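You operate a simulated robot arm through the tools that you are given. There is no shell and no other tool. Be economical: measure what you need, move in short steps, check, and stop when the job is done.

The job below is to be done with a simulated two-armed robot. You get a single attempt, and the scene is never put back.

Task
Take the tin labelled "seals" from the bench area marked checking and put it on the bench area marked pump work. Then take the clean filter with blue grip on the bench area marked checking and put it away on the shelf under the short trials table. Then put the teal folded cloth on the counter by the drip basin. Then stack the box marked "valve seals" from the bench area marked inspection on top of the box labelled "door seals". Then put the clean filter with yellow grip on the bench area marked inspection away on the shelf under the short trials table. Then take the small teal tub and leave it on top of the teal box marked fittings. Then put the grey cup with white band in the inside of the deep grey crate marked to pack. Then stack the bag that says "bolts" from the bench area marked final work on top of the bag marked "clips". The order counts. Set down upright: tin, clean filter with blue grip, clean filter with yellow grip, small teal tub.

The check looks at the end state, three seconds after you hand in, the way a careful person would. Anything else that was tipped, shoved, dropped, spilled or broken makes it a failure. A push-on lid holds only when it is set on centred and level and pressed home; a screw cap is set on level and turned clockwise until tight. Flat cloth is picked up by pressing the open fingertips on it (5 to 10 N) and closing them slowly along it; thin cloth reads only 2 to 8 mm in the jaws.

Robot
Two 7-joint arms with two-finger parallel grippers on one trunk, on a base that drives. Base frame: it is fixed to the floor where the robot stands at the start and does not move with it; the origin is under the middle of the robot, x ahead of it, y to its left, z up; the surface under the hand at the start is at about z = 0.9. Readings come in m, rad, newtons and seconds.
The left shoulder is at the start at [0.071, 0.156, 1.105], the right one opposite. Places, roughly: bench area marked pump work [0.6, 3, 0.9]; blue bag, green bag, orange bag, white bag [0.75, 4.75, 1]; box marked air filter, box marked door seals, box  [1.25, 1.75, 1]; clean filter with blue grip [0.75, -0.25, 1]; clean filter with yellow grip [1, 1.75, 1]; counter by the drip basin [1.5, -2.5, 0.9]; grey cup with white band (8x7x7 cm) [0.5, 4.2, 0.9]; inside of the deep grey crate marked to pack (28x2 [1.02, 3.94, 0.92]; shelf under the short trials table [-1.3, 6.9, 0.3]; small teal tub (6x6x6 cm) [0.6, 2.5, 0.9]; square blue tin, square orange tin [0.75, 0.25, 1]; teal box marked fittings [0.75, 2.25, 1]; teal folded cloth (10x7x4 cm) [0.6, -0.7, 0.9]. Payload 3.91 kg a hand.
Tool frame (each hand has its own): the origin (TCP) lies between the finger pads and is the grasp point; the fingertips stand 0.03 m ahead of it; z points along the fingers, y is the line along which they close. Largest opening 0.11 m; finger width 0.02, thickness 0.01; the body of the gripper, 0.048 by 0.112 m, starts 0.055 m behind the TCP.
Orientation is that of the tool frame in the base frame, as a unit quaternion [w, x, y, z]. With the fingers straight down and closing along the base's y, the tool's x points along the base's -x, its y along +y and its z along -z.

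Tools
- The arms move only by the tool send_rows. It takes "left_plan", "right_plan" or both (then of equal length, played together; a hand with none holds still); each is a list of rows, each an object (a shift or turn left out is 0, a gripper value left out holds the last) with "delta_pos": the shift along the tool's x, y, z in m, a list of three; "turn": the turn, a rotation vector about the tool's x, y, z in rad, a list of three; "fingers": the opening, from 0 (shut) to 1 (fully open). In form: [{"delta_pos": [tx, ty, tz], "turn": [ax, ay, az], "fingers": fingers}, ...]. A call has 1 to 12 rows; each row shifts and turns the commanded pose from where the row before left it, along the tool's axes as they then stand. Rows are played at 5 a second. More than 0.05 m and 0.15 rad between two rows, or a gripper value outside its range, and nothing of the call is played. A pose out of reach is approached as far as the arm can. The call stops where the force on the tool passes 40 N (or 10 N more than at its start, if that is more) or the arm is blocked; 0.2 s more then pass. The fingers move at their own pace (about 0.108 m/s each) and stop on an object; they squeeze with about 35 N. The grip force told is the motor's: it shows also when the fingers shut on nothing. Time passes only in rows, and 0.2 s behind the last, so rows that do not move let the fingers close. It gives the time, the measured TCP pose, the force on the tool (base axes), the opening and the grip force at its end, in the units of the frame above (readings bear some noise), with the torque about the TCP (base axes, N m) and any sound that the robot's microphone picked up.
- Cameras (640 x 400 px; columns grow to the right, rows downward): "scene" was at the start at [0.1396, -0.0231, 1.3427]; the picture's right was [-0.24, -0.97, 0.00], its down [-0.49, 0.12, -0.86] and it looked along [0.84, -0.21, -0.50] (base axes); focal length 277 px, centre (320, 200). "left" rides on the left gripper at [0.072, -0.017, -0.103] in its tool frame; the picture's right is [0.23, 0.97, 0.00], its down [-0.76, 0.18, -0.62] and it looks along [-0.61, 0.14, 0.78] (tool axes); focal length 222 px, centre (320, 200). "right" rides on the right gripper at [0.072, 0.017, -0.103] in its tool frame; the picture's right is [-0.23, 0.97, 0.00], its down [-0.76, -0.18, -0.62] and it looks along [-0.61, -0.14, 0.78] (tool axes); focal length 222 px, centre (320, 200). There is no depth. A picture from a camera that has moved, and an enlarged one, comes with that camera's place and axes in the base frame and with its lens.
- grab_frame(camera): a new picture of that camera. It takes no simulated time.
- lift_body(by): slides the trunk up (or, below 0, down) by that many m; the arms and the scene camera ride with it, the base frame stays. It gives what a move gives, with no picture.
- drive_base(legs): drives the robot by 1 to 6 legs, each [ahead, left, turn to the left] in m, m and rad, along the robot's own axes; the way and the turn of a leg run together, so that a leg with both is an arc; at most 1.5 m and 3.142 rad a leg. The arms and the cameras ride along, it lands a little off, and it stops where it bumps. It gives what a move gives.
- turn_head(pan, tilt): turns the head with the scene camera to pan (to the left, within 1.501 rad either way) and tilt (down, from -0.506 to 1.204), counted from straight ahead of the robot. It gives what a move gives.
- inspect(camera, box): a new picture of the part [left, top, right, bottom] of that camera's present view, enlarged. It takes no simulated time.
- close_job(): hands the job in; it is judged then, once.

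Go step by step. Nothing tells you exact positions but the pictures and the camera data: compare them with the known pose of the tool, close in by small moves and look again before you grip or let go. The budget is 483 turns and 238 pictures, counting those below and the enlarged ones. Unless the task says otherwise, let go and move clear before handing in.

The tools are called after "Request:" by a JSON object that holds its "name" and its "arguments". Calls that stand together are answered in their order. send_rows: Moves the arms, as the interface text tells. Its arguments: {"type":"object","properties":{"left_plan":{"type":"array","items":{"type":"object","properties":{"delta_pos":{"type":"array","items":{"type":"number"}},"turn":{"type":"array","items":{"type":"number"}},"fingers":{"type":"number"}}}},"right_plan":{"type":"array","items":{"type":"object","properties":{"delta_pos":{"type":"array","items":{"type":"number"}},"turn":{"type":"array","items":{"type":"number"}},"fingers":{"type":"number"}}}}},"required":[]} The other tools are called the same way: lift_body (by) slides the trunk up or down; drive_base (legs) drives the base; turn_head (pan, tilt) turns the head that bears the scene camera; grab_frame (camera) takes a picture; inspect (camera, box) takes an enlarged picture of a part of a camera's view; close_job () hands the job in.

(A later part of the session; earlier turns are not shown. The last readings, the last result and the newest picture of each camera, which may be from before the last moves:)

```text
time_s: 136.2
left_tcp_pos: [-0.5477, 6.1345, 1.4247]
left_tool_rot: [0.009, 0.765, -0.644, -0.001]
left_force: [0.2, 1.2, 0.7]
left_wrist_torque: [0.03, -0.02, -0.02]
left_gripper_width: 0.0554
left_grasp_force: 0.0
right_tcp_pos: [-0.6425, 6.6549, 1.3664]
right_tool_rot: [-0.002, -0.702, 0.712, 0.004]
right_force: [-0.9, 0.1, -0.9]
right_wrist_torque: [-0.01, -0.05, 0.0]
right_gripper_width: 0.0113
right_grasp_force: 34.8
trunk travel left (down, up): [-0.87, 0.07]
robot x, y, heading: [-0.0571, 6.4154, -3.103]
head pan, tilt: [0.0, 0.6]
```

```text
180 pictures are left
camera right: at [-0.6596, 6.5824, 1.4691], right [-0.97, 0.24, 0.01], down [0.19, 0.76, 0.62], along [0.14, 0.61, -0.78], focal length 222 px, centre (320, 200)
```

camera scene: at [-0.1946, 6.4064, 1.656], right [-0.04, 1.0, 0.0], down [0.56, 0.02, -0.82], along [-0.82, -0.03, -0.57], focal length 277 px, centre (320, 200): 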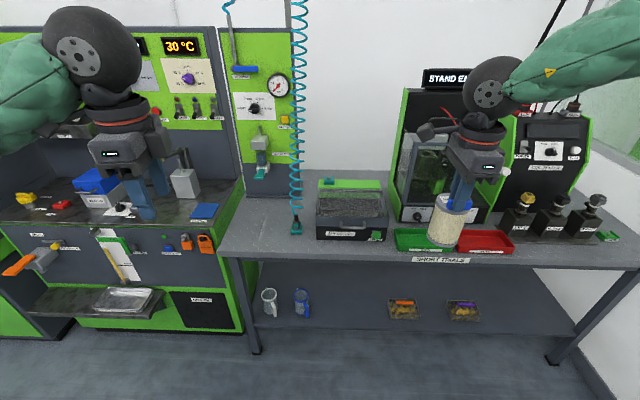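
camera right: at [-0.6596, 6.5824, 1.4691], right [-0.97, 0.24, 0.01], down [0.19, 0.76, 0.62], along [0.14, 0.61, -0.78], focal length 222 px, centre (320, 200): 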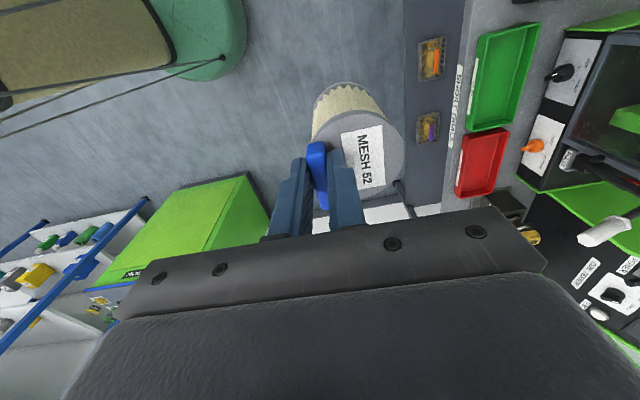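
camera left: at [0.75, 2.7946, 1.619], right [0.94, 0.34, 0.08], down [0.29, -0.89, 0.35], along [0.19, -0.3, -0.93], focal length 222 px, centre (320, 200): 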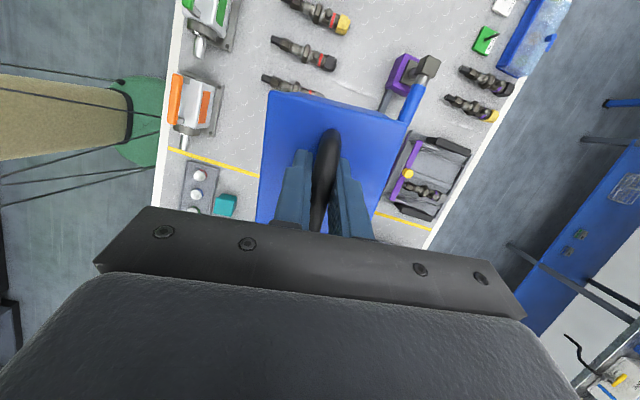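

Lower in two steps of 0.4.

Request:
{"name": "lift_body", "arguments": {"by": -0.4}}

Request:
{"name": "lift_body", "arguments": {"by": -0.4}}

Request:
{"name": "turn_head", "arguments": {"pan": -0.3, "tilt": 0.4}}

Request:
{"name": "grab_frame", "arguments": {"camera": "scene"}}

```text
time_s: 140.0
left_tcp_pos: [-0.5475, 6.1349, 1.0254]
left_tool_rot: [0.009, 0.764, -0.645, -0.001]
left_force: [-0.3, 0.3, -0.2]
left_wrist_torque: [-0.02, -0.01, -0.01]
left_gripper_width: 0.055
left_grasp_force: 0.0
right_tcp_pos: [-0.6424, 6.655, 0.9664]
right_tool_rot: [-0.003, -0.703, 0.711, 0.003]
right_force: [0.2, 0.3, -1.0]
right_wrist_torque: [0.0, -0.03, -0.03]
right_gripper_width: 0.0113
right_grasp_force: 35.3
trunk travel left (down, up): [-0.47, 0.47]
robot x, y, heading: [-0.055, 6.4131, -3.11]
head pan, tilt: [0.0, 0.6]
```

```text
time_s: 143.8
left_tcp_pos: [-0.5467, 6.1353, 0.624]
left_tool_rot: [0.008, 0.764, -0.645, -0.001]
left_force: [-0.1, -0.1, -1.0]
left_wrist_torque: [0.01, 0.01, 0.03]
left_gripper_width: 0.0548
left_grasp_force: 0.0
right_tcp_pos: [-0.6421, 6.6546, 0.5664]
right_tool_rot: [-0.004, -0.702, 0.712, 0.003]
right_force: [0.0, 0.3, -0.6]
right_wrist_torque: [0.01, -0.04, -0.01]
right_gripper_width: 0.0109
right_grasp_force: 34.4
trunk travel left (down, up): [-0.07, 0.87]
robot x, y, heading: [-0.0568, 6.4144, -3.103]
head pan, tilt: [0.0, 0.6]
```

```text
time_s: 144.6
left_tcp_pos: [-0.5473, 6.1345, 0.624]
left_tool_rot: [0.008, 0.764, -0.645, 0.0]
left_force: [0.3, -0.6, -0.3]
left_wrist_torque: [-0.02, 0.01, 0.01]
left_gripper_width: 0.055
left_grasp_force: 0.2
right_tcp_pos: [-0.6412, 6.6547, 0.5656]
right_tool_rot: [-0.003, -0.702, 0.712, 0.004]
right_force: [-0.2, -0.3, -1.2]
right_wrist_torque: [0.01, -0.04, -0.01]
right_gripper_width: 0.0112
right_grasp_force: 35.0
trunk travel left (down, up): [-0.07, 0.87]
robot x, y, heading: [-0.0551, 6.4138, -3.102]
head pan, tilt: [-0.3, 0.4]
```

```text
179 pictures are left
camera scene: at [-0.1952, 6.4338, 0.8742], right [0.26, 0.97, 0.0], down [0.38, -0.1, -0.92], along [-0.89, 0.24, -0.39], focal length 277 px, centre (320, 200)
```

scene: 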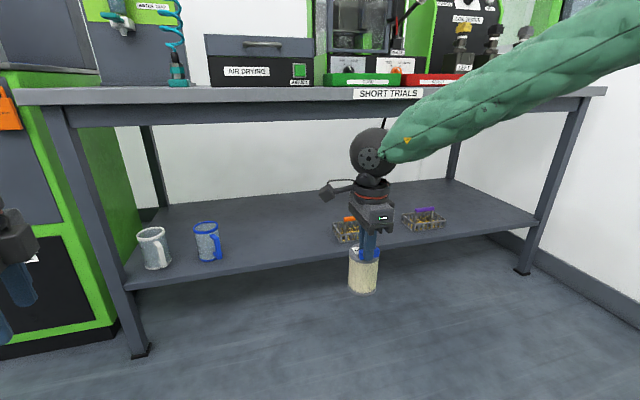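

The filter hangs upright; the apron's underside is z≈0.765. I'll lower fully, drive a little closer, then extend the arm flat under it.

Request:
{"name": "lift_body", "arguments": {"by": -0.065}}

Request:
{"name": "drive_base", "arguments": {"legs": [[0.13, 0, -0.035]]}}

```text
time_s: 145.7
left_tcp_pos: [-0.5469, 6.1332, 0.5596]
left_tool_rot: [0.008, 0.764, -0.645, -0.001]
left_force: [0.2, -1.2, 0.1]
left_wrist_torque: [0.06, -0.02, 0.0]
left_gripper_width: 0.0549
left_grasp_force: 0.0
right_tcp_pos: [-0.6421, 6.6552, 0.5013]
right_tool_rot: [-0.002, -0.702, 0.712, 0.003]
right_force: [-0.2, 0.2, -1.4]
right_wrist_torque: [-0.01, 0.02, 0.02]
right_gripper_width: 0.0114
right_grasp_force: 35.4
trunk travel left (down, up): [-0.005, 0.935]
robot x, y, heading: [-0.0535, 6.4157, -3.104]
head pan, tilt: [-0.3, 0.4]
```

```text
time_s: 147.0
left_tcp_pos: [-0.6859, 6.1493, 0.5587]
left_tool_rot: [0.009, 0.752, -0.659, -0.001]
left_force: [-0.6, 1.0, 0.2]
left_wrist_torque: [-0.01, 0.0, -0.01]
left_gripper_width: 0.0552
left_grasp_force: 0.1
right_tcp_pos: [-0.7622, 6.6734, 0.5001]
right_tool_rot: [-0.004, -0.69, 0.724, 0.003]
right_force: [-0.1, -0.4, -1.3]
right_wrist_torque: [-0.02, -0.02, 0.0]
right_gripper_width: 0.0114
right_grasp_force: 35.0
trunk travel left (down, up): [-0.005, 0.935]
robot x, y, heading: [-0.1845, 6.407, -3.143]
head pan, tilt: [-0.3, 0.4]
```

Now lower 3.5 cm and extend half the way in; then check.

Request:
{"name": "send_rows", "arguments": {"right_plan": [{"delta_pos": [0, 0, 0.035]}, {"delta_pos": [0.0115, 0.0445, 0]}, {"delta_pos": [0.0115, 0.0445, 0]}, {"delta_pos": [0.0115, 0.0445, 0]}, {}]}}

Request:
{"name": "grab_frame", "arguments": {"camera": "scene"}}

```text
time_s: 148.2
left_tcp_pos: [-0.6858, 6.15, 0.5589]
left_tool_rot: [0.009, 0.752, -0.659, 0.0]
left_force: [-0.2, -0.4, -0.1]
left_wrist_torque: [-0.03, -0.01, -0.02]
left_gripper_width: 0.0551
left_grasp_force: 0.1
right_tcp_pos: [-0.8975, 6.6427, 0.4642]
right_tool_rot: [-0.002, -0.69, 0.724, 0.002]
right_force: [-0.4, -0.2, -1.2]
right_wrist_torque: [-0.05, -0.03, 0.0]
right_gripper_width: 0.0113
right_grasp_force: 34.7
trunk travel left (down, up): [-0.005, 0.935]
robot x, y, heading: [-0.1856, 6.4106, -3.139]
head pan, tilt: [-0.3, 0.4]
```

```text
178 pictures are left
camera scene: at [-0.3239, 6.4363, 0.8092], right [0.29, 0.96, 0.0], down [0.37, -0.11, -0.92], along [-0.88, 0.27, -0.39], focal length 277 px, centre (320, 200)
```

scene: 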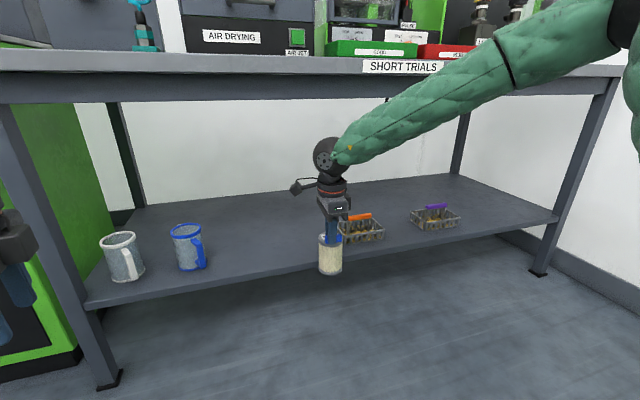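

Forearm clearance should be fine as it flattens out. Extend the rest in.

Request:
{"name": "send_rows", "arguments": {"right_plan": [{"delta_pos": [0.0115, 0.0445, 0]}, {"delta_pos": [0.0115, 0.0445, 0]}, {"delta_pos": [0.0115, 0.0445, 0]}, {"delta_pos": [0.0115, 0.0445, 0]}, {}]}}

Request:
{"name": "grab_frame", "arguments": {"camera": "scene"}}

Request:
{"name": "grab_frame", "arguments": {"camera": "right"}}

```text
time_s: 149.4
left_tcp_pos: [-0.6866, 6.149, 0.5584]
left_tool_rot: [0.008, 0.752, -0.659, 0.0]
left_force: [0.0, -0.4, -0.3]
left_wrist_torque: [0.02, -0.01, -0.01]
left_gripper_width: 0.0551
left_grasp_force: 0.1
right_tcp_pos: [-1.0788, 6.6068, 0.4665]
right_tool_rot: [-0.003, -0.689, 0.725, 0.002]
right_force: [0.1, 0.0, -1.8]
right_wrist_torque: [-0.03, -0.02, -0.01]
right_gripper_width: 0.0112
right_grasp_force: 34.5
trunk travel left (down, up): [-0.005, 0.935]
robot x, y, heading: [-0.1872, 6.4103, -3.141]
head pan, tilt: [-0.3, 0.4]
```

```text
177 pictures are left
camera scene: at [-0.3241, 6.4364, 0.8092], right [0.29, 0.96, 0.0], down [0.37, -0.11, -0.92], along [-0.88, 0.27, -0.39], focal length 277 px, centre (320, 200)
```

scene: 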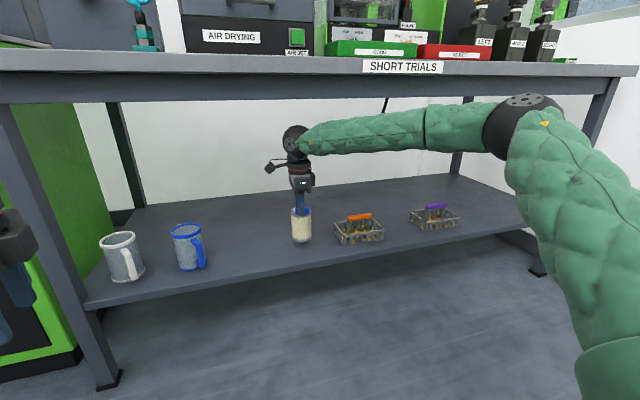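

```text
176 pictures are left
camera right: at [-1.098, 6.5351, 0.5702], right [-0.96, 0.27, 0.01], down [0.22, 0.75, 0.62], along [0.16, 0.6, -0.78], focal length 222 px, centre (320, 200)
```

right: 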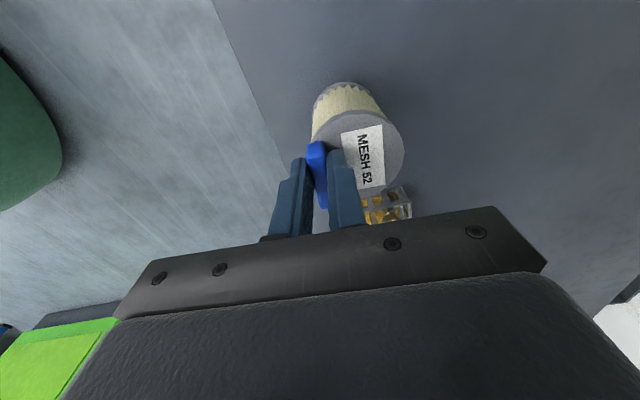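

It is nicely in over the shelf. Lower to contact gently.

Request:
{"name": "send_rows", "arguments": {"right_plan": [{"delta_pos": [0, 0, 0.015]}, {"delta_pos": [0, 0, 0.008]}, {"delta_pos": [0, 0, 0.004]}, {"delta_pos": [0, 0, 0.004]}, {}]}}

Request:
{"name": "inspect", "arguments": {"camera": "scene", "box": [260, 160, 380, 260]}}

```text
time_s: 150.6
left_tcp_pos: [-0.6875, 6.1504, 0.5592]
left_tool_rot: [0.008, 0.753, -0.658, -0.001]
left_force: [0.0, 0.1, -0.9]
left_wrist_torque: [-0.01, -0.01, 0.01]
left_gripper_width: 0.0548
left_grasp_force: 0.0
right_tcp_pos: [-1.0732, 6.6094, 0.4382]
right_tool_rot: [-0.003, -0.69, 0.724, 0.003]
right_force: [-0.7, -0.4, -2.6]
right_wrist_torque: [-0.01, 0.01, 0.05]
right_gripper_width: 0.0113
right_grasp_force: 35.2
right hand out of reach, approached as far as the arm can: row 1
trunk travel left (down, up): [-0.005, 0.935]
robot x, y, heading: [-0.1825, 6.4088, -3.139]
head pan, tilt: [-0.3, 0.4]
```

```text
4.00 times, centred on (320, 210) of scene
camera zoom: at [-0.3239, 6.4363, 0.8092], right [0.29, 0.96, 0.0], down [0.37, -0.11, -0.92], along [-0.88, 0.27, -0.39], focal length 1107 px, centre (320, 160)
```

zoom: 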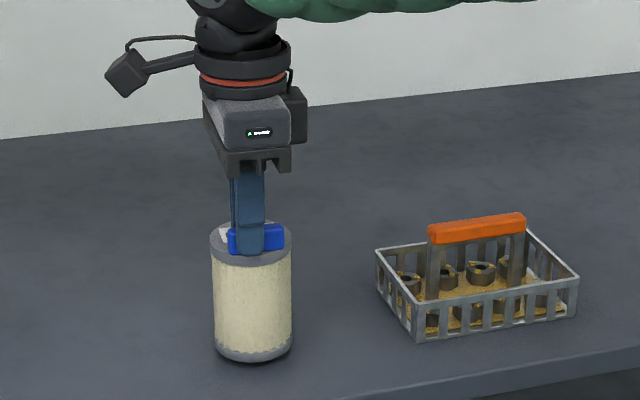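

A few millimetres remain.

Request:
{"name": "send_rows", "arguments": {"right_plan": [{"delta_pos": [0, 0, 0.003]}, {"delta_pos": [0, 0, 0.003]}, {"delta_pos": [0, 0, 0.002]}, {}]}}

```text
time_s: 151.6
left_tcp_pos: [-0.6869, 6.1496, 0.5587]
left_tool_rot: [0.008, 0.753, -0.658, -0.001]
left_force: [-0.1, 0.3, -0.4]
left_wrist_torque: [-0.02, -0.05, 0.0]
left_gripper_width: 0.055
left_grasp_force: 0.1
right_tcp_pos: [-1.0737, 6.6113, 0.4295]
right_tool_rot: [-0.003, -0.689, 0.724, 0.004]
right_force: [-0.1, 0.0, -0.2]
right_wrist_torque: [-0.05, 0.03, 0.0]
right_gripper_width: 0.011
right_grasp_force: 35.3
right hand out of reach, approached as far as the arm can: row 2
trunk travel left (down, up): [-0.005, 0.935]
robot x, y, heading: [-0.1841, 6.4105, -3.142]
head pan, tilt: [-0.3, 0.4]
```

Request:
{"name": "send_rows", "arguments": {"right_plan": [{"delta_pos": [0, 0, 0.003]}, {"delta_pos": [0, 0, 0.003]}, {}]}}

Request:
{"name": "inspect", "arguments": {"camera": "scene", "box": [270, 190, 340, 260]}}

```text
time_s: 152.4
left_tcp_pos: [-0.6853, 6.1491, 0.5609]
left_tool_rot: [0.01, 0.753, -0.658, -0.002]
left_force: [-1.0, 0.6, 0.9]
left_wrist_torque: [0.0, -0.01, 0.02]
left_gripper_width: 0.0551
left_grasp_force: 0.1
right_tcp_pos: [-1.0723, 6.6108, 0.4288]
right_tool_rot: [-0.006, -0.69, 0.724, 0.004]
right_force: [-2.1, -0.7, 28.7]
right_wrist_torque: [-0.07, 0.14, 0.0]
right_gripper_width: 0.0117
right_grasp_force: 34.9
trunk travel left (down, up): [-0.005, 0.935]
robot x, y, heading: [-0.181, 6.4147, -3.137]
head pan, tilt: [-0.3, 0.4]
```

```text
5.71 times, centred on (305, 225) of scene
camera zoom: at [-0.3225, 6.436, 0.8098], right [0.29, 0.96, 0.0], down [0.37, -0.11, -0.92], along [-0.88, 0.27, -0.39], focal length 1582 px, centre (406, 57)
```

zoom: 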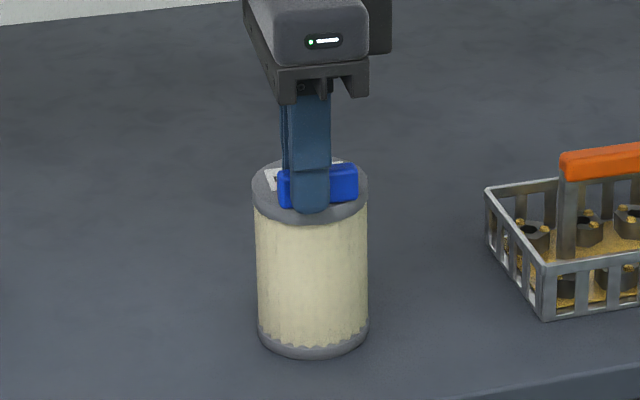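

In firm contact with the shelf. Ease up 3 mm, release, rise, and withdraw.

Request:
{"name": "send_rows", "arguments": {"right_plan": [{"delta_pos": [0, 0, -0.003]}, {"fingers": 0.2}, {"fingers": 0.4}, {}, {"delta_pos": [0, 0, -0.03]}, {"delta_pos": [0, 0, -0.03]}, {}]}}

Request:
{"name": "inspect", "arguments": {"camera": "scene", "box": [250, 100, 400, 260]}}

```text
time_s: 154.0
left_tcp_pos: [-0.6864, 6.1496, 0.5577]
left_tool_rot: [0.009, 0.753, -0.658, -0.001]
left_force: [0.5, -0.5, -0.5]
left_wrist_torque: [0.0, 0.01, -0.03]
left_gripper_width: 0.0553
left_grasp_force: 0.0
right_tcp_pos: [-1.0726, 6.6106, 0.4882]
right_tool_rot: [-0.003, -0.689, 0.725, 0.003]
right_force: [0.0, -0.3, 0.2]
right_wrist_torque: [0.01, 0.0, 0.01]
right_gripper_width: 0.044
right_grasp_force: 0.1
trunk travel left (down, up): [-0.005, 0.935]
robot x, y, heading: [-0.1873, 6.4132, -3.138]
head pan, tilt: [-0.3, 0.4]
```

```text
2.50 times, centred on (325, 180) of scene
camera zoom: at [-0.3238, 6.4363, 0.8092], right [0.29, 0.96, 0.0], down [0.37, -0.11, -0.92], along [-0.88, 0.27, -0.39], focal length 692 px, centre (308, 250)
```

zoom: 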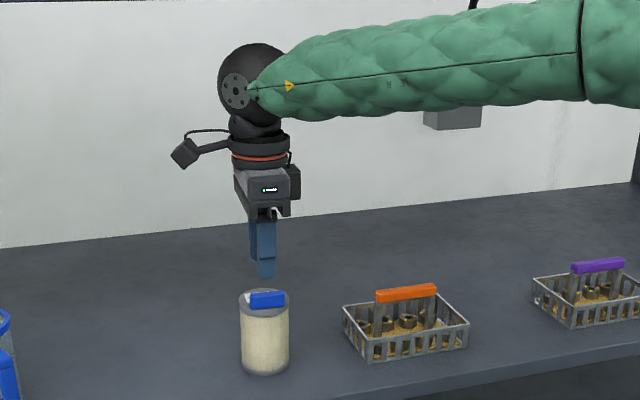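

The filter stands upright on the shelf. I'll drive straight back, then raise the trunk.

Request:
{"name": "drive_base", "arguments": {"legs": [[-0.35, 0, 0]]}}

Request:
{"name": "lift_body", "arguments": {"by": 0.4}}

Request:
{"name": "lift_body", "arguments": {"by": 0.4}}

Request:
{"name": "grab_frame", "arguments": {"camera": "scene"}}

```text
time_s: 156.3
left_tcp_pos: [-0.3289, 6.1484, 0.5592]
left_tool_rot: [0.008, 0.755, -0.656, -0.001]
left_force: [0.5, -0.7, 0.2]
left_wrist_torque: [0.04, 0.0, 0.04]
left_gripper_width: 0.0551
left_grasp_force: 0.1
right_tcp_pos: [-0.7168, 6.6071, 0.4877]
right_tool_rot: [-0.003, -0.692, 0.722, 0.003]
right_force: [0.3, 0.1, 0.3]
right_wrist_torque: [0.01, -0.02, 0.02]
right_gripper_width: 0.044
right_grasp_force: 0.1
trunk travel left (down, up): [-0.005, 0.935]
robot x, y, heading: [0.1685, 6.41, -3.133]
head pan, tilt: [-0.3, 0.4]
```

```text
time_s: 160.1
left_tcp_pos: [-0.3296, 6.1483, 0.9578]
left_tool_rot: [0.008, 0.755, -0.656, -0.001]
left_force: [-0.1, -0.5, -0.2]
left_wrist_torque: [0.01, 0.0, -0.02]
left_gripper_width: 0.0551
left_grasp_force: 0.0
right_tcp_pos: [-0.7177, 6.6069, 0.8879]
right_tool_rot: [-0.002, -0.692, 0.722, 0.003]
right_force: [0.5, 0.3, -0.4]
right_wrist_torque: [0.04, 0.01, 0.03]
right_gripper_width: 0.0437
right_grasp_force: 0.0
trunk travel left (down, up): [-0.405, 0.535]
robot x, y, heading: [0.169, 6.412, -3.137]
head pan, tilt: [-0.3, 0.4]
```

```text
time_s: 163.9
left_tcp_pos: [-0.3285, 6.1488, 1.3586]
left_tool_rot: [0.009, 0.755, -0.656, 0.0]
left_force: [0.1, 0.5, -0.6]
left_wrist_torque: [0.0, 0.0, -0.01]
left_gripper_width: 0.0548
left_grasp_force: 0.1
right_tcp_pos: [-0.7174, 6.6069, 1.2882]
right_tool_rot: [-0.003, -0.692, 0.722, 0.002]
right_force: [0.2, -0.2, 1.6]
right_wrist_torque: [0.0, 0.02, -0.04]
right_gripper_width: 0.0436
right_grasp_force: 0.0
trunk travel left (down, up): [-0.805, 0.135]
robot x, y, heading: [0.1665, 6.4114, -3.133]
head pan, tilt: [-0.3, 0.4]
```

```text
172 pictures are left
camera scene: at [0.0316, 6.4368, 1.6092], right [0.29, 0.96, 0.0], down [0.37, -0.11, -0.92], along [-0.88, 0.27, -0.39], focal length 277 px, centre (320, 200)
```

scene: 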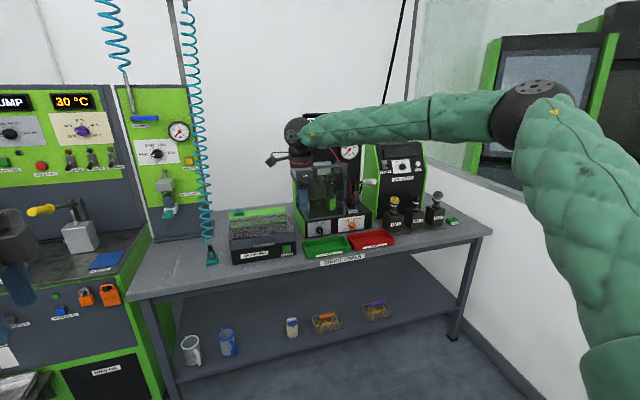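

Filter one is done. Now back for the teal cloth; retract the right hand, turn round, and drive back down the aisle.

Request:
{"name": "send_rows", "arguments": {"right_plan": [{"delta_pos": [0, -0.045, 0]}, {"delta_pos": [0, -0.045, 0]}, {"delta_pos": [0, -0.045, 0]}, {"delta_pos": [0, -0.045, 0]}, {"delta_pos": [0, -0.045, 0]}, {"delta_pos": [0, -0.045, 0]}, {"fingers": 1}]}}

Request:
{"name": "drive_base", "arguments": {"legs": [[0, 0, 3.133]]}}

Request:
{"name": "drive_base", "arguments": {"legs": [[-0.5, 0, 0], [0, -1.4, 0], [0, -1.4, 0], [0, -1.4, 0]]}}

```text
time_s: 165.5
left_tcp_pos: [-0.3299, 6.1492, 1.3573]
left_tool_rot: [0.008, 0.754, -0.656, 0.0]
left_force: [0.1, 0.6, 0.6]
left_wrist_torque: [-0.04, -0.02, 0.04]
left_gripper_width: 0.055
left_grasp_force: 0.0
right_tcp_pos: [-0.4451, 6.5942, 1.2845]
right_tool_rot: [-0.003, -0.692, 0.722, 0.002]
right_force: [-0.2, 0.6, -0.1]
right_wrist_torque: [0.0, -0.04, 0.02]
right_gripper_width: 0.11
right_grasp_force: 0.0
trunk travel left (down, up): [-0.805, 0.135]
robot x, y, heading: [0.1682, 6.4092, -3.128]
head pan, tilt: [-0.3, 0.4]
```

```text
time_s: 173.2
left_tcp_pos: [0.6736, 6.668, 1.3588]
left_tool_rot: [0.0, 0.661, 0.751, 0.01]
left_force: [0.0, -0.4, 0.2]
left_wrist_torque: [-0.02, -0.01, 0.0]
left_gripper_width: 0.0549
left_grasp_force: 0.0
right_tcp_pos: [0.7834, 6.2203, 1.2849]
right_tool_rot: [0.003, 0.726, 0.687, 0.003]
right_force: [0.4, -0.7, 1.0]
right_wrist_torque: [0.02, 0.03, -0.01]
right_gripper_width: 0.1099
right_grasp_force: 0.0
trunk travel left (down, up): [-0.805, 0.135]
robot x, y, heading: [0.1706, 6.4125, -0.01]
head pan, tilt: [-0.3, 0.4]
```

```text
time_s: 196.0
left_tcp_pos: [0.0682, 2.4535, 1.3596]
left_tool_rot: [0.001, 0.669, 0.744, 0.008]
left_force: [0.5, 0.3, -0.1]
left_wrist_torque: [0.0, 0.01, 0.03]
left_gripper_width: 0.0549
left_grasp_force: 0.1
right_tcp_pos: [0.1694, 2.0049, 1.2839]
right_tool_rot: [0.004, 0.734, 0.679, 0.003]
right_force: [0.4, -0.5, 0.0]
right_wrist_torque: [-0.02, 0.01, -0.01]
right_gripper_width: 0.1098
right_grasp_force: 0.0
trunk travel left (down, up): [-0.805, 0.135]
robot x, y, heading: [-0.4418, 2.2052, -0.025]
head pan, tilt: [-0.3, 0.4]
```

Continue to the right end and look at the counter.

Request:
{"name": "drive_base", "arguments": {"legs": [[0, -1.4, 0.02], [0, -1.1, 0.03]]}}

Request:
{"name": "turn_head", "arguments": {"pan": -0.7, "tilt": 0.45}}

Request:
{"name": "grab_frame", "arguments": {"camera": "scene"}}

Request:
{"name": "turn_head", "arguments": {"pan": -1.4, "tilt": 0.4}}

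Request:
{"name": "grab_frame", "arguments": {"camera": "scene"}}

```text
time_s: 208.2
left_tcp_pos: [-0.0147, -0.0307, 1.3585]
left_tool_rot: [0.0, 0.663, 0.748, 0.009]
left_force: [-0.7, -0.8, 0.0]
left_wrist_torque: [0.03, -0.02, -0.01]
left_gripper_width: 0.0548
left_grasp_force: 0.0
right_tcp_pos: [0.0945, -0.4804, 1.2846]
right_tool_rot: [0.004, 0.728, 0.685, 0.003]
right_force: [0.7, -0.8, -0.2]
right_wrist_torque: [0.0, -0.03, 0.02]
right_gripper_width: 0.1099
right_grasp_force: 0.0
trunk travel left (down, up): [-0.805, 0.135]
robot x, y, heading: [-0.5194, -0.2851, -0.013]
head pan, tilt: [-0.3, 0.4]
```

```text
time_s: 209.1
left_tcp_pos: [-0.0136, -0.0313, 1.3579]
left_tool_rot: [0.0, 0.664, 0.748, 0.009]
left_force: [-0.2, -0.7, 0.8]
left_wrist_torque: [-0.04, -0.02, -0.01]
left_gripper_width: 0.0551
left_grasp_force: 0.2
right_tcp_pos: [0.0934, -0.4795, 1.2862]
right_tool_rot: [0.003, 0.728, 0.685, 0.003]
right_force: [-0.5, 0.6, 0.9]
right_wrist_torque: [-0.01, -0.03, 0.0]
right_gripper_width: 0.11
right_grasp_force: 0.0
trunk travel left (down, up): [-0.805, 0.135]
robot x, y, heading: [-0.5179, -0.2833, -0.013]
head pan, tilt: [-0.7, 0.45]
```

```text
171 pictures are left
camera scene: at [-0.3962, -0.3469, 1.6046], right [-0.65, -0.76, 0.0], down [-0.33, 0.28, -0.9], along [0.68, -0.59, -0.44], focal length 277 px, centre (320, 200)
```

scene: 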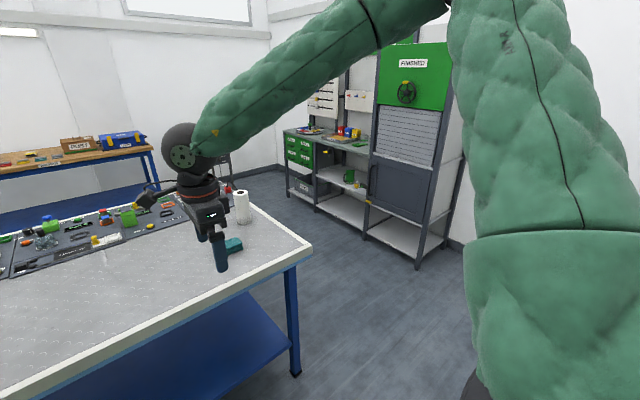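

```text
time_s: 210.1
left_tcp_pos: [-0.0134, -0.03, 1.3585]
left_tool_rot: [0.001, 0.663, 0.749, 0.008]
left_force: [0.4, 0.1, 0.2]
left_wrist_torque: [-0.01, 0.05, -0.01]
left_gripper_width: 0.0549
left_grasp_force: 0.2
right_tcp_pos: [0.0939, -0.4792, 1.2847]
right_tool_rot: [0.002, 0.728, 0.685, 0.003]
right_force: [0.3, 0.0, 0.4]
right_wrist_torque: [0.01, 0.01, 0.0]
right_gripper_width: 0.1104
right_grasp_force: 0.0
trunk travel left (down, up): [-0.805, 0.135]
robot x, y, heading: [-0.5146, -0.2859, -0.013]
head pan, tilt: [-1.4, 0.4]
```

```text
170 pictures are left
camera scene: at [-0.451, -0.3785, 1.6093], right [-0.99, -0.16, 0.0], down [-0.06, 0.38, -0.92], along [0.15, -0.91, -0.39], focal length 277 px, centre (320, 200)
```

scene: 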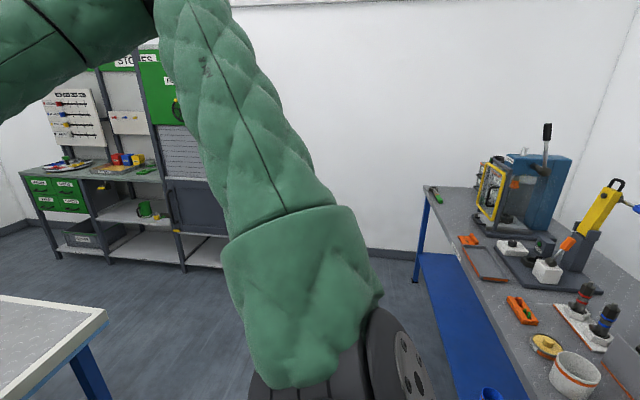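

The counter is likely the drawers/shelf unit near [1.5,-2.5]. First the cloth: get into position with it 20° to the right.

Request:
{"name": "drive_base", "arguments": {"legs": [[0.31, -0.14, 0.013]]}}

Request:
{"name": "turn_head", "arguments": {"pan": -0.3, "tilt": 0.7}}

Request:
{"name": "grab_frame", "arguments": {"camera": "scene"}}

Request:
{"name": "grab_frame", "arguments": {"camera": "right"}}

```text
time_s: 212.4
left_tcp_pos: [0.2957, -0.1677, 1.358]
left_tool_rot: [0.001, 0.658, 0.753, 0.009]
left_force: [0.2, -0.5, 0.6]
left_wrist_torque: [0.03, -0.03, -0.03]
left_gripper_width: 0.0552
left_grasp_force: 0.0
right_tcp_pos: [0.4094, -0.6141, 1.285]
right_tool_rot: [0.003, 0.724, 0.69, 0.003]
right_force: [0.2, -0.1, -0.7]
right_wrist_torque: [0.02, -0.02, -0.01]
right_gripper_width: 0.1102
right_grasp_force: 0.1
trunk travel left (down, up): [-0.805, 0.135]
robot x, y, heading: [-0.2069, -0.4302, -0.002]
head pan, tilt: [-1.4, 0.4]
```

```text
time_s: 213.7
left_tcp_pos: [0.295, -0.1676, 1.3587]
left_tool_rot: [0.0, 0.658, 0.753, 0.008]
left_force: [-0.3, 0.4, 0.1]
left_wrist_torque: [0.01, -0.01, 0.03]
left_gripper_width: 0.055
left_grasp_force: 0.0
right_tcp_pos: [0.41, -0.6156, 1.2846]
right_tool_rot: [0.003, 0.724, 0.69, 0.003]
right_force: [0.0, 0.3, 0.0]
right_wrist_torque: [-0.02, -0.01, 0.03]
right_gripper_width: 0.1099
right_grasp_force: 0.1
trunk travel left (down, up): [-0.805, 0.135]
robot x, y, heading: [-0.2042, -0.4268, -0.003]
head pan, tilt: [-0.3, 0.7]
```

```text
169 pictures are left
camera scene: at [-0.0712, -0.4547, 1.5824], right [-0.3, -0.96, 0.0], down [-0.62, 0.19, -0.76], along [0.73, -0.23, -0.64], focal length 277 px, centre (320, 200)
```

scene: 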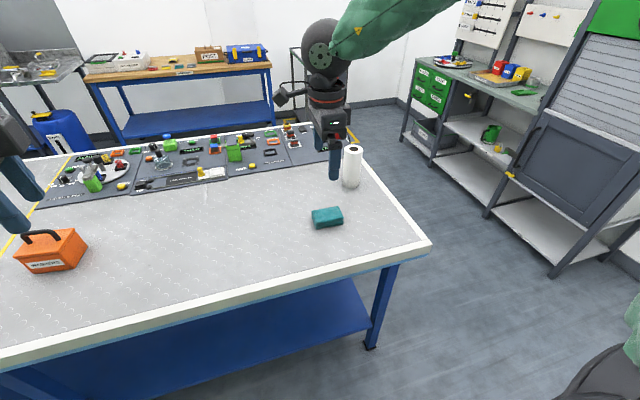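

```text
168 pictures are left
camera right: at [0.4293, -0.5435, 1.3875], right [0.96, -0.27, 0.01], down [-0.22, -0.75, 0.62], along [-0.16, -0.6, -0.78], focal length 222 px, centre (320, 200)
```

right: 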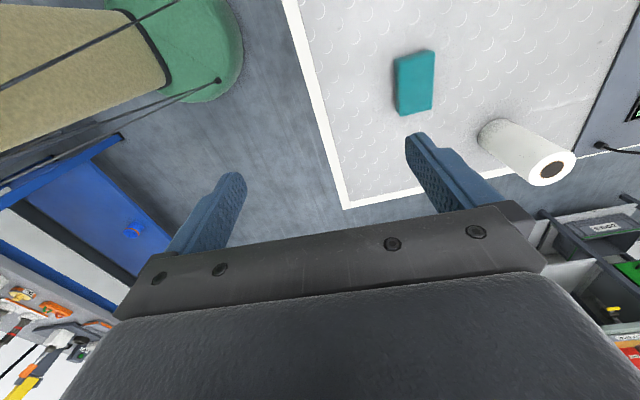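

The cloth is at about [0.58,-0.676], 6–7 cm wide along x. I'll move above it, lower the trunk and check.

Request:
{"name": "send_rows", "arguments": {"right_plan": [{"delta_pos": [-0.0133, 0.0433, 0], "turn": [0, 0, -0.05]}, {"delta_pos": [-0.0133, 0.0433, 0]}, {"delta_pos": [-0.0133, 0.0433, 0]}, {"delta_pos": [-0.0133, 0.0433, 0]}, {}]}}

Request:
{"name": "lift_body", "arguments": {"by": -0.2}}

Request:
{"name": "grab_frame", "arguments": {"camera": "right"}}

```text
time_s: 214.9
left_tcp_pos: [0.2946, -0.167, 1.3597]
left_tool_rot: [0.0, 0.658, 0.753, 0.009]
left_force: [-0.2, 0.2, 0.0]
left_wrist_torque: [0.01, 0.02, 0.01]
left_gripper_width: 0.0547
left_grasp_force: 0.0
right_tcp_pos: [0.5819, -0.6698, 1.2862]
right_tool_rot: [0.004, 0.707, 0.708, 0.003]
right_force: [0.8, -0.9, 0.3]
right_wrist_torque: [0.03, 0.03, 0.0]
right_gripper_width: 0.11
right_grasp_force: 0.1
trunk travel left (down, up): [-0.805, 0.135]
robot x, y, heading: [-0.2089, -0.4269, -0.002]
head pan, tilt: [-0.3, 0.7]
```

```text
time_s: 217.1
left_tcp_pos: [0.2958, -0.1678, 1.1593]
left_tool_rot: [0.001, 0.659, 0.752, 0.009]
left_force: [0.1, 0.6, -0.1]
left_wrist_torque: [-0.02, 0.0, -0.01]
left_gripper_width: 0.0548
left_grasp_force: 0.1
right_tcp_pos: [0.583, -0.6688, 1.0845]
right_tool_rot: [0.004, 0.706, 0.708, 0.002]
right_force: [0.4, 0.4, 0.3]
right_wrist_torque: [-0.03, -0.02, 0.04]
right_gripper_width: 0.11
right_grasp_force: 0.0
trunk travel left (down, up): [-0.605, 0.335]
robot x, y, heading: [-0.2054, -0.4271, -0.006]
head pan, tilt: [-0.3, 0.7]
```

```text
167 pictures are left
camera right: at [0.598, -0.5964, 1.1883], right [0.97, -0.23, 0.01], down [-0.18, -0.76, 0.62], along [-0.13, -0.61, -0.78], focal length 222 px, centre (320, 200)
```

right: 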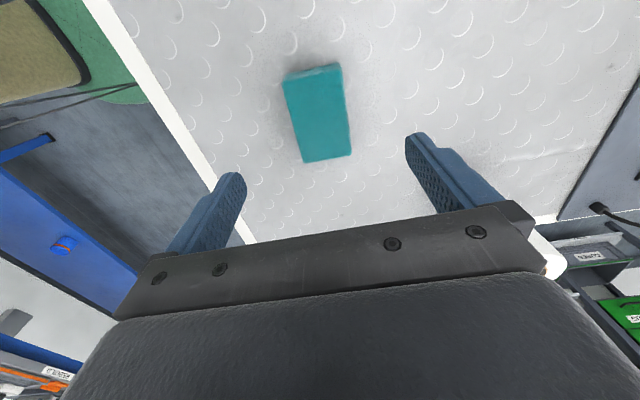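

Centred. Descend and close on the cloth.

Request:
{"name": "send_rows", "arguments": {"right_plan": [{"delta_pos": [0, 0, 0.045]}, {"delta_pos": [0, 0, 0.045]}, {"delta_pos": [0, 0, 0.04]}, {"delta_pos": [0, 0, 0.017]}, {}, {"fingers": 0.5}, {"fingers": 0.3}, {"fingers": 0}, {}, {}]}}

Request:
{"name": "grab_frame", "arguments": {"camera": "right"}}

Request:
{"name": "grab_frame", "arguments": {"camera": "scene"}}

```text
time_s: 219.3
left_tcp_pos: [0.2961, -0.1685, 1.1591]
left_tool_rot: [0.001, 0.659, 0.752, 0.009]
left_force: [-0.5, -0.1, -0.3]
left_wrist_torque: [0.01, 0.01, 0.01]
left_gripper_width: 0.0549
left_grasp_force: 0.0
right_tcp_pos: [0.5828, -0.6689, 0.9391]
right_tool_rot: [0.004, 0.707, 0.708, 0.002]
right_force: [-0.1, 0.9, 0.1]
right_wrist_torque: [0.02, 0.04, -0.02]
right_gripper_width: 0.0644
right_grasp_force: 35.1
trunk travel left (down, up): [-0.605, 0.335]
robot x, y, heading: [-0.207, -0.4256, 0.002]
head pan, tilt: [-0.3, 0.7]
```

```text
166 pictures are left
camera right: at [0.599, -0.5963, 1.041], right [0.97, -0.23, 0.01], down [-0.18, -0.76, 0.62], along [-0.13, -0.61, -0.78], focal length 222 px, centre (320, 200)
```

right: 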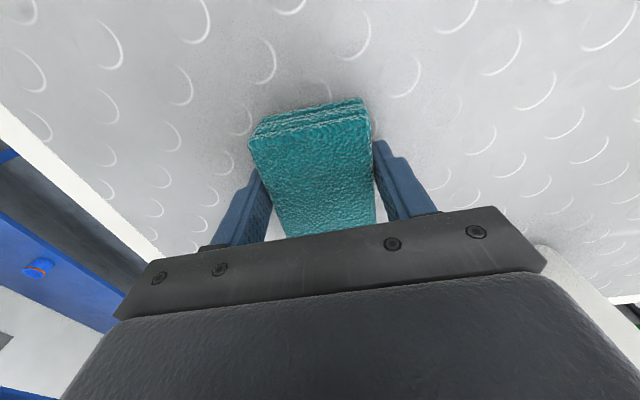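

```text
165 pictures are left
camera scene: at [-0.0715, -0.4544, 1.3824], right [-0.29, -0.96, 0.0], down [-0.62, 0.19, -0.76], along [0.73, -0.23, -0.64], focal length 277 px, centre (320, 200)
```

scene: 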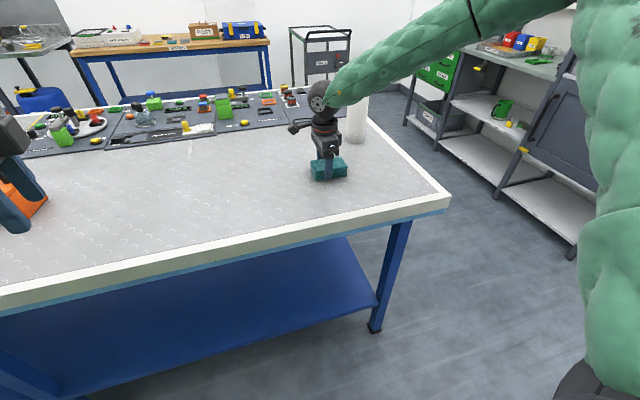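

Cloth gripped (64 mm). Lift, retract, raise the trunk, then go round the bench end towards the counter.

Request:
{"name": "send_rows", "arguments": {"right_plan": [{"delta_pos": [0, 0, -0.045]}, {"delta_pos": [0, 0, -0.045]}, {"delta_pos": [0, -0.045, 0]}, {"delta_pos": [0, -0.045, 0]}, {"delta_pos": [0, -0.045, 0]}, {"delta_pos": [0, -0.045, 0]}, {}]}}

Request:
{"name": "lift_body", "arguments": {"by": 0.2}}

Request:
{"name": "drive_base", "arguments": {"legs": [[0, -1.0, 0], [0, 0, -1.571]]}}

Request:
{"name": "turn_head", "arguments": {"pan": 0.6, "tilt": 0.5}}

Request:
{"name": "grab_frame", "arguments": {"camera": "scene"}}

```text
time_s: 220.9
left_tcp_pos: [0.2972, -0.1682, 1.158]
left_tool_rot: [0.001, 0.659, 0.752, 0.007]
left_force: [0.6, 0.1, -0.1]
left_wrist_torque: [-0.03, 0.03, 0.03]
left_gripper_width: 0.0549
left_grasp_force: 0.0
right_tcp_pos: [0.4035, -0.6704, 1.0279]
right_tool_rot: [0.003, 0.706, 0.708, 0.002]
right_force: [0.5, 0.3, -0.7]
right_wrist_torque: [0.02, 0.03, 0.01]
right_gripper_width: 0.0645
right_grasp_force: 34.8
trunk travel left (down, up): [-0.605, 0.335]
robot x, y, heading: [-0.2059, -0.4292, 0.003]
head pan, tilt: [-0.3, 0.7]
```

```text
time_s: 223.0
left_tcp_pos: [0.2959, -0.1681, 1.3592]
left_tool_rot: [0.0, 0.659, 0.753, 0.009]
left_force: [0.1, -0.2, 0.1]
left_wrist_torque: [-0.02, 0.01, -0.03]
left_gripper_width: 0.0551
left_grasp_force: 0.0
right_tcp_pos: [0.403, -0.6693, 1.2269]
right_tool_rot: [0.004, 0.706, 0.708, 0.002]
right_force: [0.7, 0.3, -1.1]
right_wrist_torque: [0.03, -0.01, 0.03]
right_gripper_width: 0.0641
right_grasp_force: 34.8
trunk travel left (down, up): [-0.805, 0.135]
robot x, y, heading: [-0.2043, -0.4298, 0.005]
head pan, tilt: [-0.3, 0.7]
```

```text
time_s: 232.0
left_tcp_pos: [0.0533, -1.9257, 1.3581]
left_tool_rot: [0.007, 0.998, 0.063, 0.006]
left_force: [-0.3, -0.3, 0.1]
left_wrist_torque: [-0.02, -0.03, -0.03]
left_gripper_width: 0.055
left_grasp_force: 0.0
right_tcp_pos: [-0.4493, -2.028, 1.2266]
right_tool_rot: [0.005, 1.0, -0.002, -0.001]
right_force: [-0.2, 0.7, -0.4]
right_wrist_torque: [-0.03, -0.03, 0.01]
right_gripper_width: 0.0641
right_grasp_force: 35.1
trunk travel left (down, up): [-0.805, 0.135]
robot x, y, heading: [-0.2063, -1.4215, -1.576]
head pan, tilt: [-0.3, 0.7]
```

```text
time_s: 233.2
left_tcp_pos: [0.0527, -1.9271, 1.3584]
left_tool_rot: [0.006, 0.998, 0.063, 0.007]
left_force: [-0.2, -0.8, -0.1]
left_wrist_torque: [0.0, -0.01, 0.03]
left_gripper_width: 0.055
left_grasp_force: 0.0
right_tcp_pos: [-0.4489, -2.0293, 1.2268]
right_tool_rot: [0.004, 1.0, -0.004, -0.001]
right_force: [-0.1, 0.1, -0.7]
right_wrist_torque: [0.02, 0.0, 0.03]
right_gripper_width: 0.0643
right_grasp_force: 35.2
trunk travel left (down, up): [-0.805, 0.135]
robot x, y, heading: [-0.2044, -1.4197, -1.576]
head pan, tilt: [0.6, 0.499]
```

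```text
164 pictures are left
camera scene: at [-0.1514, -1.5509, 1.6001], right [-0.83, -0.56, 0.0], down [-0.27, 0.4, -0.88], along [0.49, -0.73, -0.48], focal length 277 px, centre (320, 200)
```

scene: 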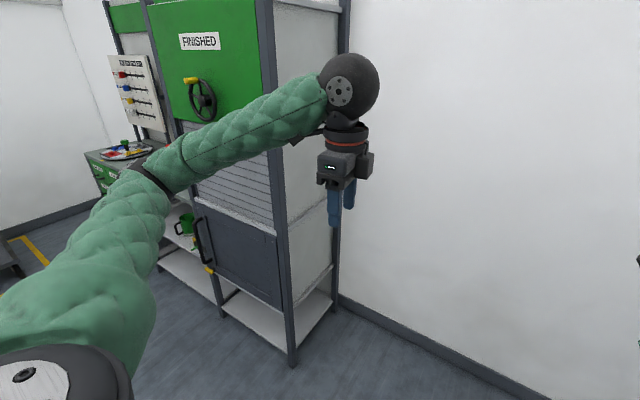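

The tall cabinet front is y≈-2.25; my hands at y≈-2.0 clear it. Slide along to the counter.

Request:
{"name": "drive_base", "arguments": {"legs": [[0.03, 0.7, 0]]}}

Request:
{"name": "turn_head", "arguments": {"pan": 0.35, "tilt": 0.5}}

Request:
{"name": "grab_frame", "arguments": {"camera": "scene"}}

```text
time_s: 237.1
left_tcp_pos: [0.7605, -1.9682, 1.3583]
left_tool_rot: [0.006, 0.998, 0.057, 0.007]
left_force: [0.1, 0.0, 0.5]
left_wrist_torque: [0.02, 0.0, -0.03]
left_gripper_width: 0.055
left_grasp_force: 0.0
right_tcp_pos: [0.2559, -2.0648, 1.2268]
right_tool_rot: [0.005, 1.0, -0.009, -0.001]
right_force: [0.5, -0.6, -0.2]
right_wrist_torque: [-0.01, -0.02, -0.01]
right_gripper_width: 0.0639
right_grasp_force: 35.1
trunk travel left (down, up): [-0.805, 0.135]
robot x, y, heading: [0.508, -1.4628, -1.591]
head pan, tilt: [0.6, 0.499]
```

```text
time_s: 237.9
left_tcp_pos: [0.7607, -1.9679, 1.3582]
left_tool_rot: [0.007, 0.998, 0.057, 0.006]
left_force: [0.2, 0.7, -0.8]
left_wrist_torque: [0.02, 0.03, 0.01]
left_gripper_width: 0.0551
left_grasp_force: 0.2
right_tcp_pos: [0.2575, -2.0656, 1.227]
right_tool_rot: [0.004, 1.0, -0.009, -0.001]
right_force: [0.0, 0.2, -0.4]
right_wrist_torque: [-0.01, 0.01, -0.01]
right_gripper_width: 0.0643
right_grasp_force: 35.0
trunk travel left (down, up): [-0.805, 0.135]
robot x, y, heading: [0.506, -1.4641, -1.588]
head pan, tilt: [0.351, 0.499]
```

```text
163 pictures are left
camera scene: at [0.5397, -1.6002, 1.6001], right [-0.94, -0.33, 0.0], down [-0.16, 0.45, -0.88], along [0.29, -0.83, -0.48], focal length 277 px, centre (320, 200)
```

scene: 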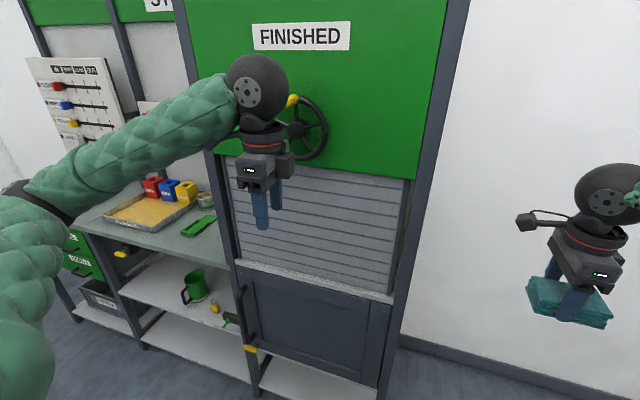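

The counter is further left, past the cabinet. Continue 0.75 m while correcting the drift.

Request:
{"name": "drive_base", "arguments": {"legs": [[-0.04, 0.75, 0.02]]}}

Request:
{"name": "turn_head", "arguments": {"pan": 0.3, "tilt": 0.6}}

Request:
{"name": "grab_frame", "arguments": {"camera": "scene"}}

```text
time_s: 241.9
left_tcp_pos: [1.5146, -1.9317, 1.359]
left_tool_rot: [0.007, 0.998, 0.065, 0.007]
left_force: [0.0, -0.3, -0.5]
left_wrist_torque: [-0.02, 0.0, -0.02]
left_gripper_width: 0.055
left_grasp_force: 0.0
right_tcp_pos: [1.0124, -2.0361, 1.2272]
right_tool_rot: [0.004, 1.0, -0.001, 0.0]
right_force: [0.5, 0.5, 1.0]
right_wrist_torque: [0.02, -0.05, -0.02]
right_gripper_width: 0.064
right_grasp_force: 35.2
trunk travel left (down, up): [-0.805, 0.135]
robot x, y, heading: [1.2597, -1.4308, -1.578]
head pan, tilt: [0.351, 0.499]
```

```text
time_s: 242.6
left_tcp_pos: [1.5152, -1.9313, 1.3599]
left_tool_rot: [0.007, 0.998, 0.064, 0.006]
left_force: [-0.3, 0.0, 0.3]
left_wrist_torque: [0.01, 0.03, -0.03]
left_gripper_width: 0.0549
left_grasp_force: 0.0
right_tcp_pos: [1.0128, -2.0369, 1.2266]
right_tool_rot: [0.005, 1.0, -0.001, -0.001]
right_force: [-1.2, 0.1, -1.0]
right_wrist_torque: [0.04, 0.02, 0.0]
right_gripper_width: 0.0639
right_grasp_force: 35.1
trunk travel left (down, up): [-0.805, 0.135]
robot x, y, heading: [1.2511, -1.4337, -1.578]
head pan, tilt: [0.3, 0.6]
```

```text
162 pictures are left
camera scene: at [1.2834, -1.5666, 1.5911], right [-0.96, -0.29, 0.0], down [-0.17, 0.54, -0.82], along [0.24, -0.79, -0.57], focal length 277 px, centre (320, 200)
```

scene: 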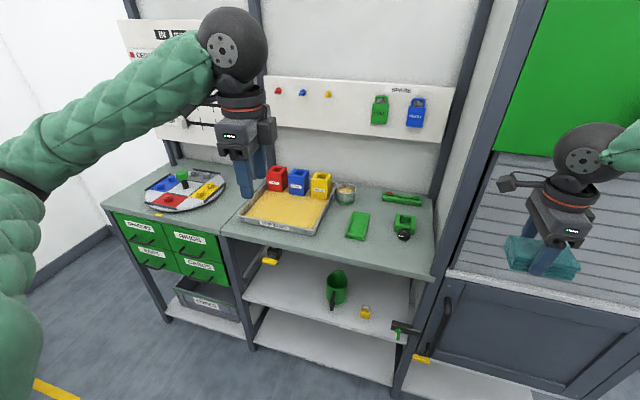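

I'll zoom on the counter to identify the basin and free space.

Request:
{"name": "inspect", "arguments": {"camera": "scene", "box": [200, 150, 460, 290]}}

Request:
{"name": "inspect", "arguments": {"camera": "scene", "box": [60, 60, 280, 220]}}

```text
2.46 times, centred on (330, 220) of scene
camera zoom: at [1.2834, -1.5666, 1.5911], right [-0.96, -0.29, 0.0], down [-0.17, 0.54, -0.82], along [0.24, -0.79, -0.57], focal length 681 px, centre (295, 151)
```

zoom: 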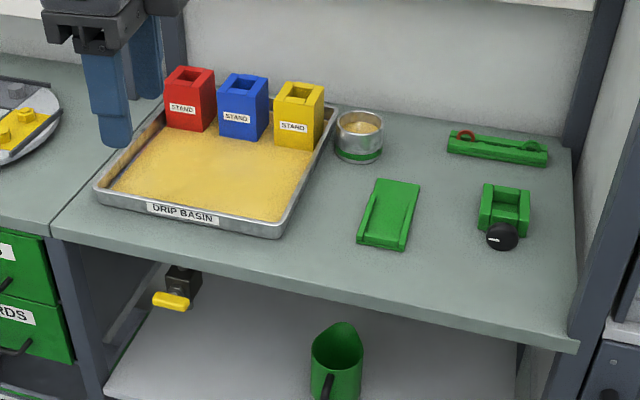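

```text
2.50 times, centred on (170, 140) of scene
camera zoom: at [1.2834, -1.5666, 1.5911], right [-0.96, -0.29, 0.0], down [-0.17, 0.54, -0.82], along [0.24, -0.79, -0.57], focal length 692 px, centre (695, 350)
```

zoom: 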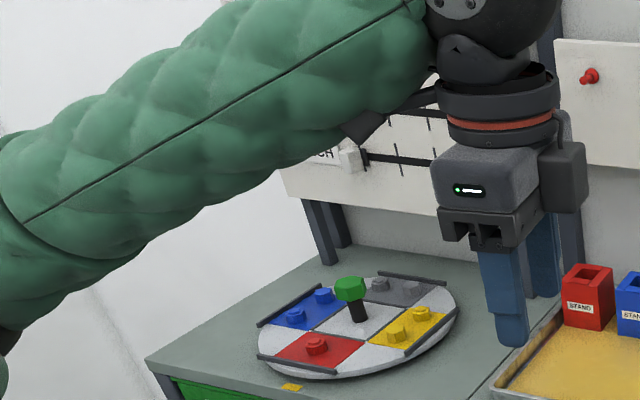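

The DRIP BASIN tray is labelled; there's free counter space right of it, in front of the green pad and clip, around [1.285,-2.285]. Position the base and trunk for it.

Request:
{"name": "drive_base", "arguments": {"legs": [[0.02, 0.2, 0.007]]}}

Request:
{"name": "lift_body", "arguments": {"by": -0.15}}

Request:
{"name": "turn_head", "arguments": {"pan": -0.25, "tilt": 0.65}}

Request:
{"name": "grab_frame", "arguments": {"camera": "scene"}}

```text
time_s: 244.2
left_tcp_pos: [1.7189, -1.9492, 1.3582]
left_tool_rot: [0.007, 0.998, 0.069, 0.007]
left_force: [-0.3, -0.7, -0.3]
left_wrist_torque: [-0.01, 0.0, 0.02]
left_gripper_width: 0.055
left_grasp_force: 0.0
right_tcp_pos: [1.2176, -2.0589, 1.2276]
right_tool_rot: [0.004, 1.0, 0.003, 0.0]
right_force: [1.1, -0.4, -0.1]
right_wrist_torque: [-0.01, -0.04, 0.01]
right_gripper_width: 0.064
right_grasp_force: 35.2
trunk travel left (down, up): [-0.805, 0.135]
robot x, y, heading: [1.4576, -1.4511, -1.566]
head pan, tilt: [0.3, 0.6]
```

```text
time_s: 246.0
left_tcp_pos: [1.7184, -1.9482, 1.2093]
left_tool_rot: [0.007, 0.998, 0.069, 0.006]
left_force: [-0.5, 0.2, -0.4]
left_wrist_torque: [-0.02, 0.01, -0.01]
left_gripper_width: 0.055
left_grasp_force: 0.0
right_tcp_pos: [1.2178, -2.0592, 1.0763]
right_tool_rot: [0.004, 1.0, 0.003, 0.0]
right_force: [0.0, -0.1, -0.9]
right_wrist_torque: [0.01, 0.0, 0.05]
right_gripper_width: 0.064
right_grasp_force: 34.9
trunk travel left (down, up): [-0.655, 0.285]
robot x, y, heading: [1.4548, -1.4509, -1.566]
head pan, tilt: [0.3, 0.6]
```

```text
time_s: 246.9
left_tcp_pos: [1.7195, -1.9486, 1.2089]
left_tool_rot: [0.007, 0.998, 0.069, 0.005]
left_force: [0.4, 0.1, 0.6]
left_wrist_torque: [0.03, 0.0, 0.01]
left_gripper_width: 0.0551
left_grasp_force: 0.1
right_tcp_pos: [1.2184, -2.0569, 1.0772]
right_tool_rot: [0.004, 1.0, 0.003, -0.002]
right_force: [-0.1, 0.9, 0.1]
right_wrist_torque: [0.0, -0.01, 0.02]
right_gripper_width: 0.064
right_grasp_force: 35.0
trunk travel left (down, up): [-0.655, 0.285]
robot x, y, heading: [1.4544, -1.4482, -1.565]
head pan, tilt: [-0.25, 0.649]
```

```text
159 pictures are left
camera scene: at [1.4374, -1.586, 1.4368], right [-0.97, 0.24, 0.0], down [0.15, 0.59, -0.8], along [-0.19, -0.77, -0.6], focal length 277 px, centre (320, 200)
```

scene: 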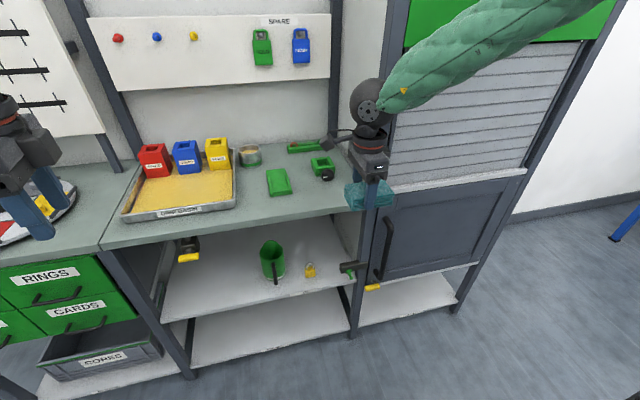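

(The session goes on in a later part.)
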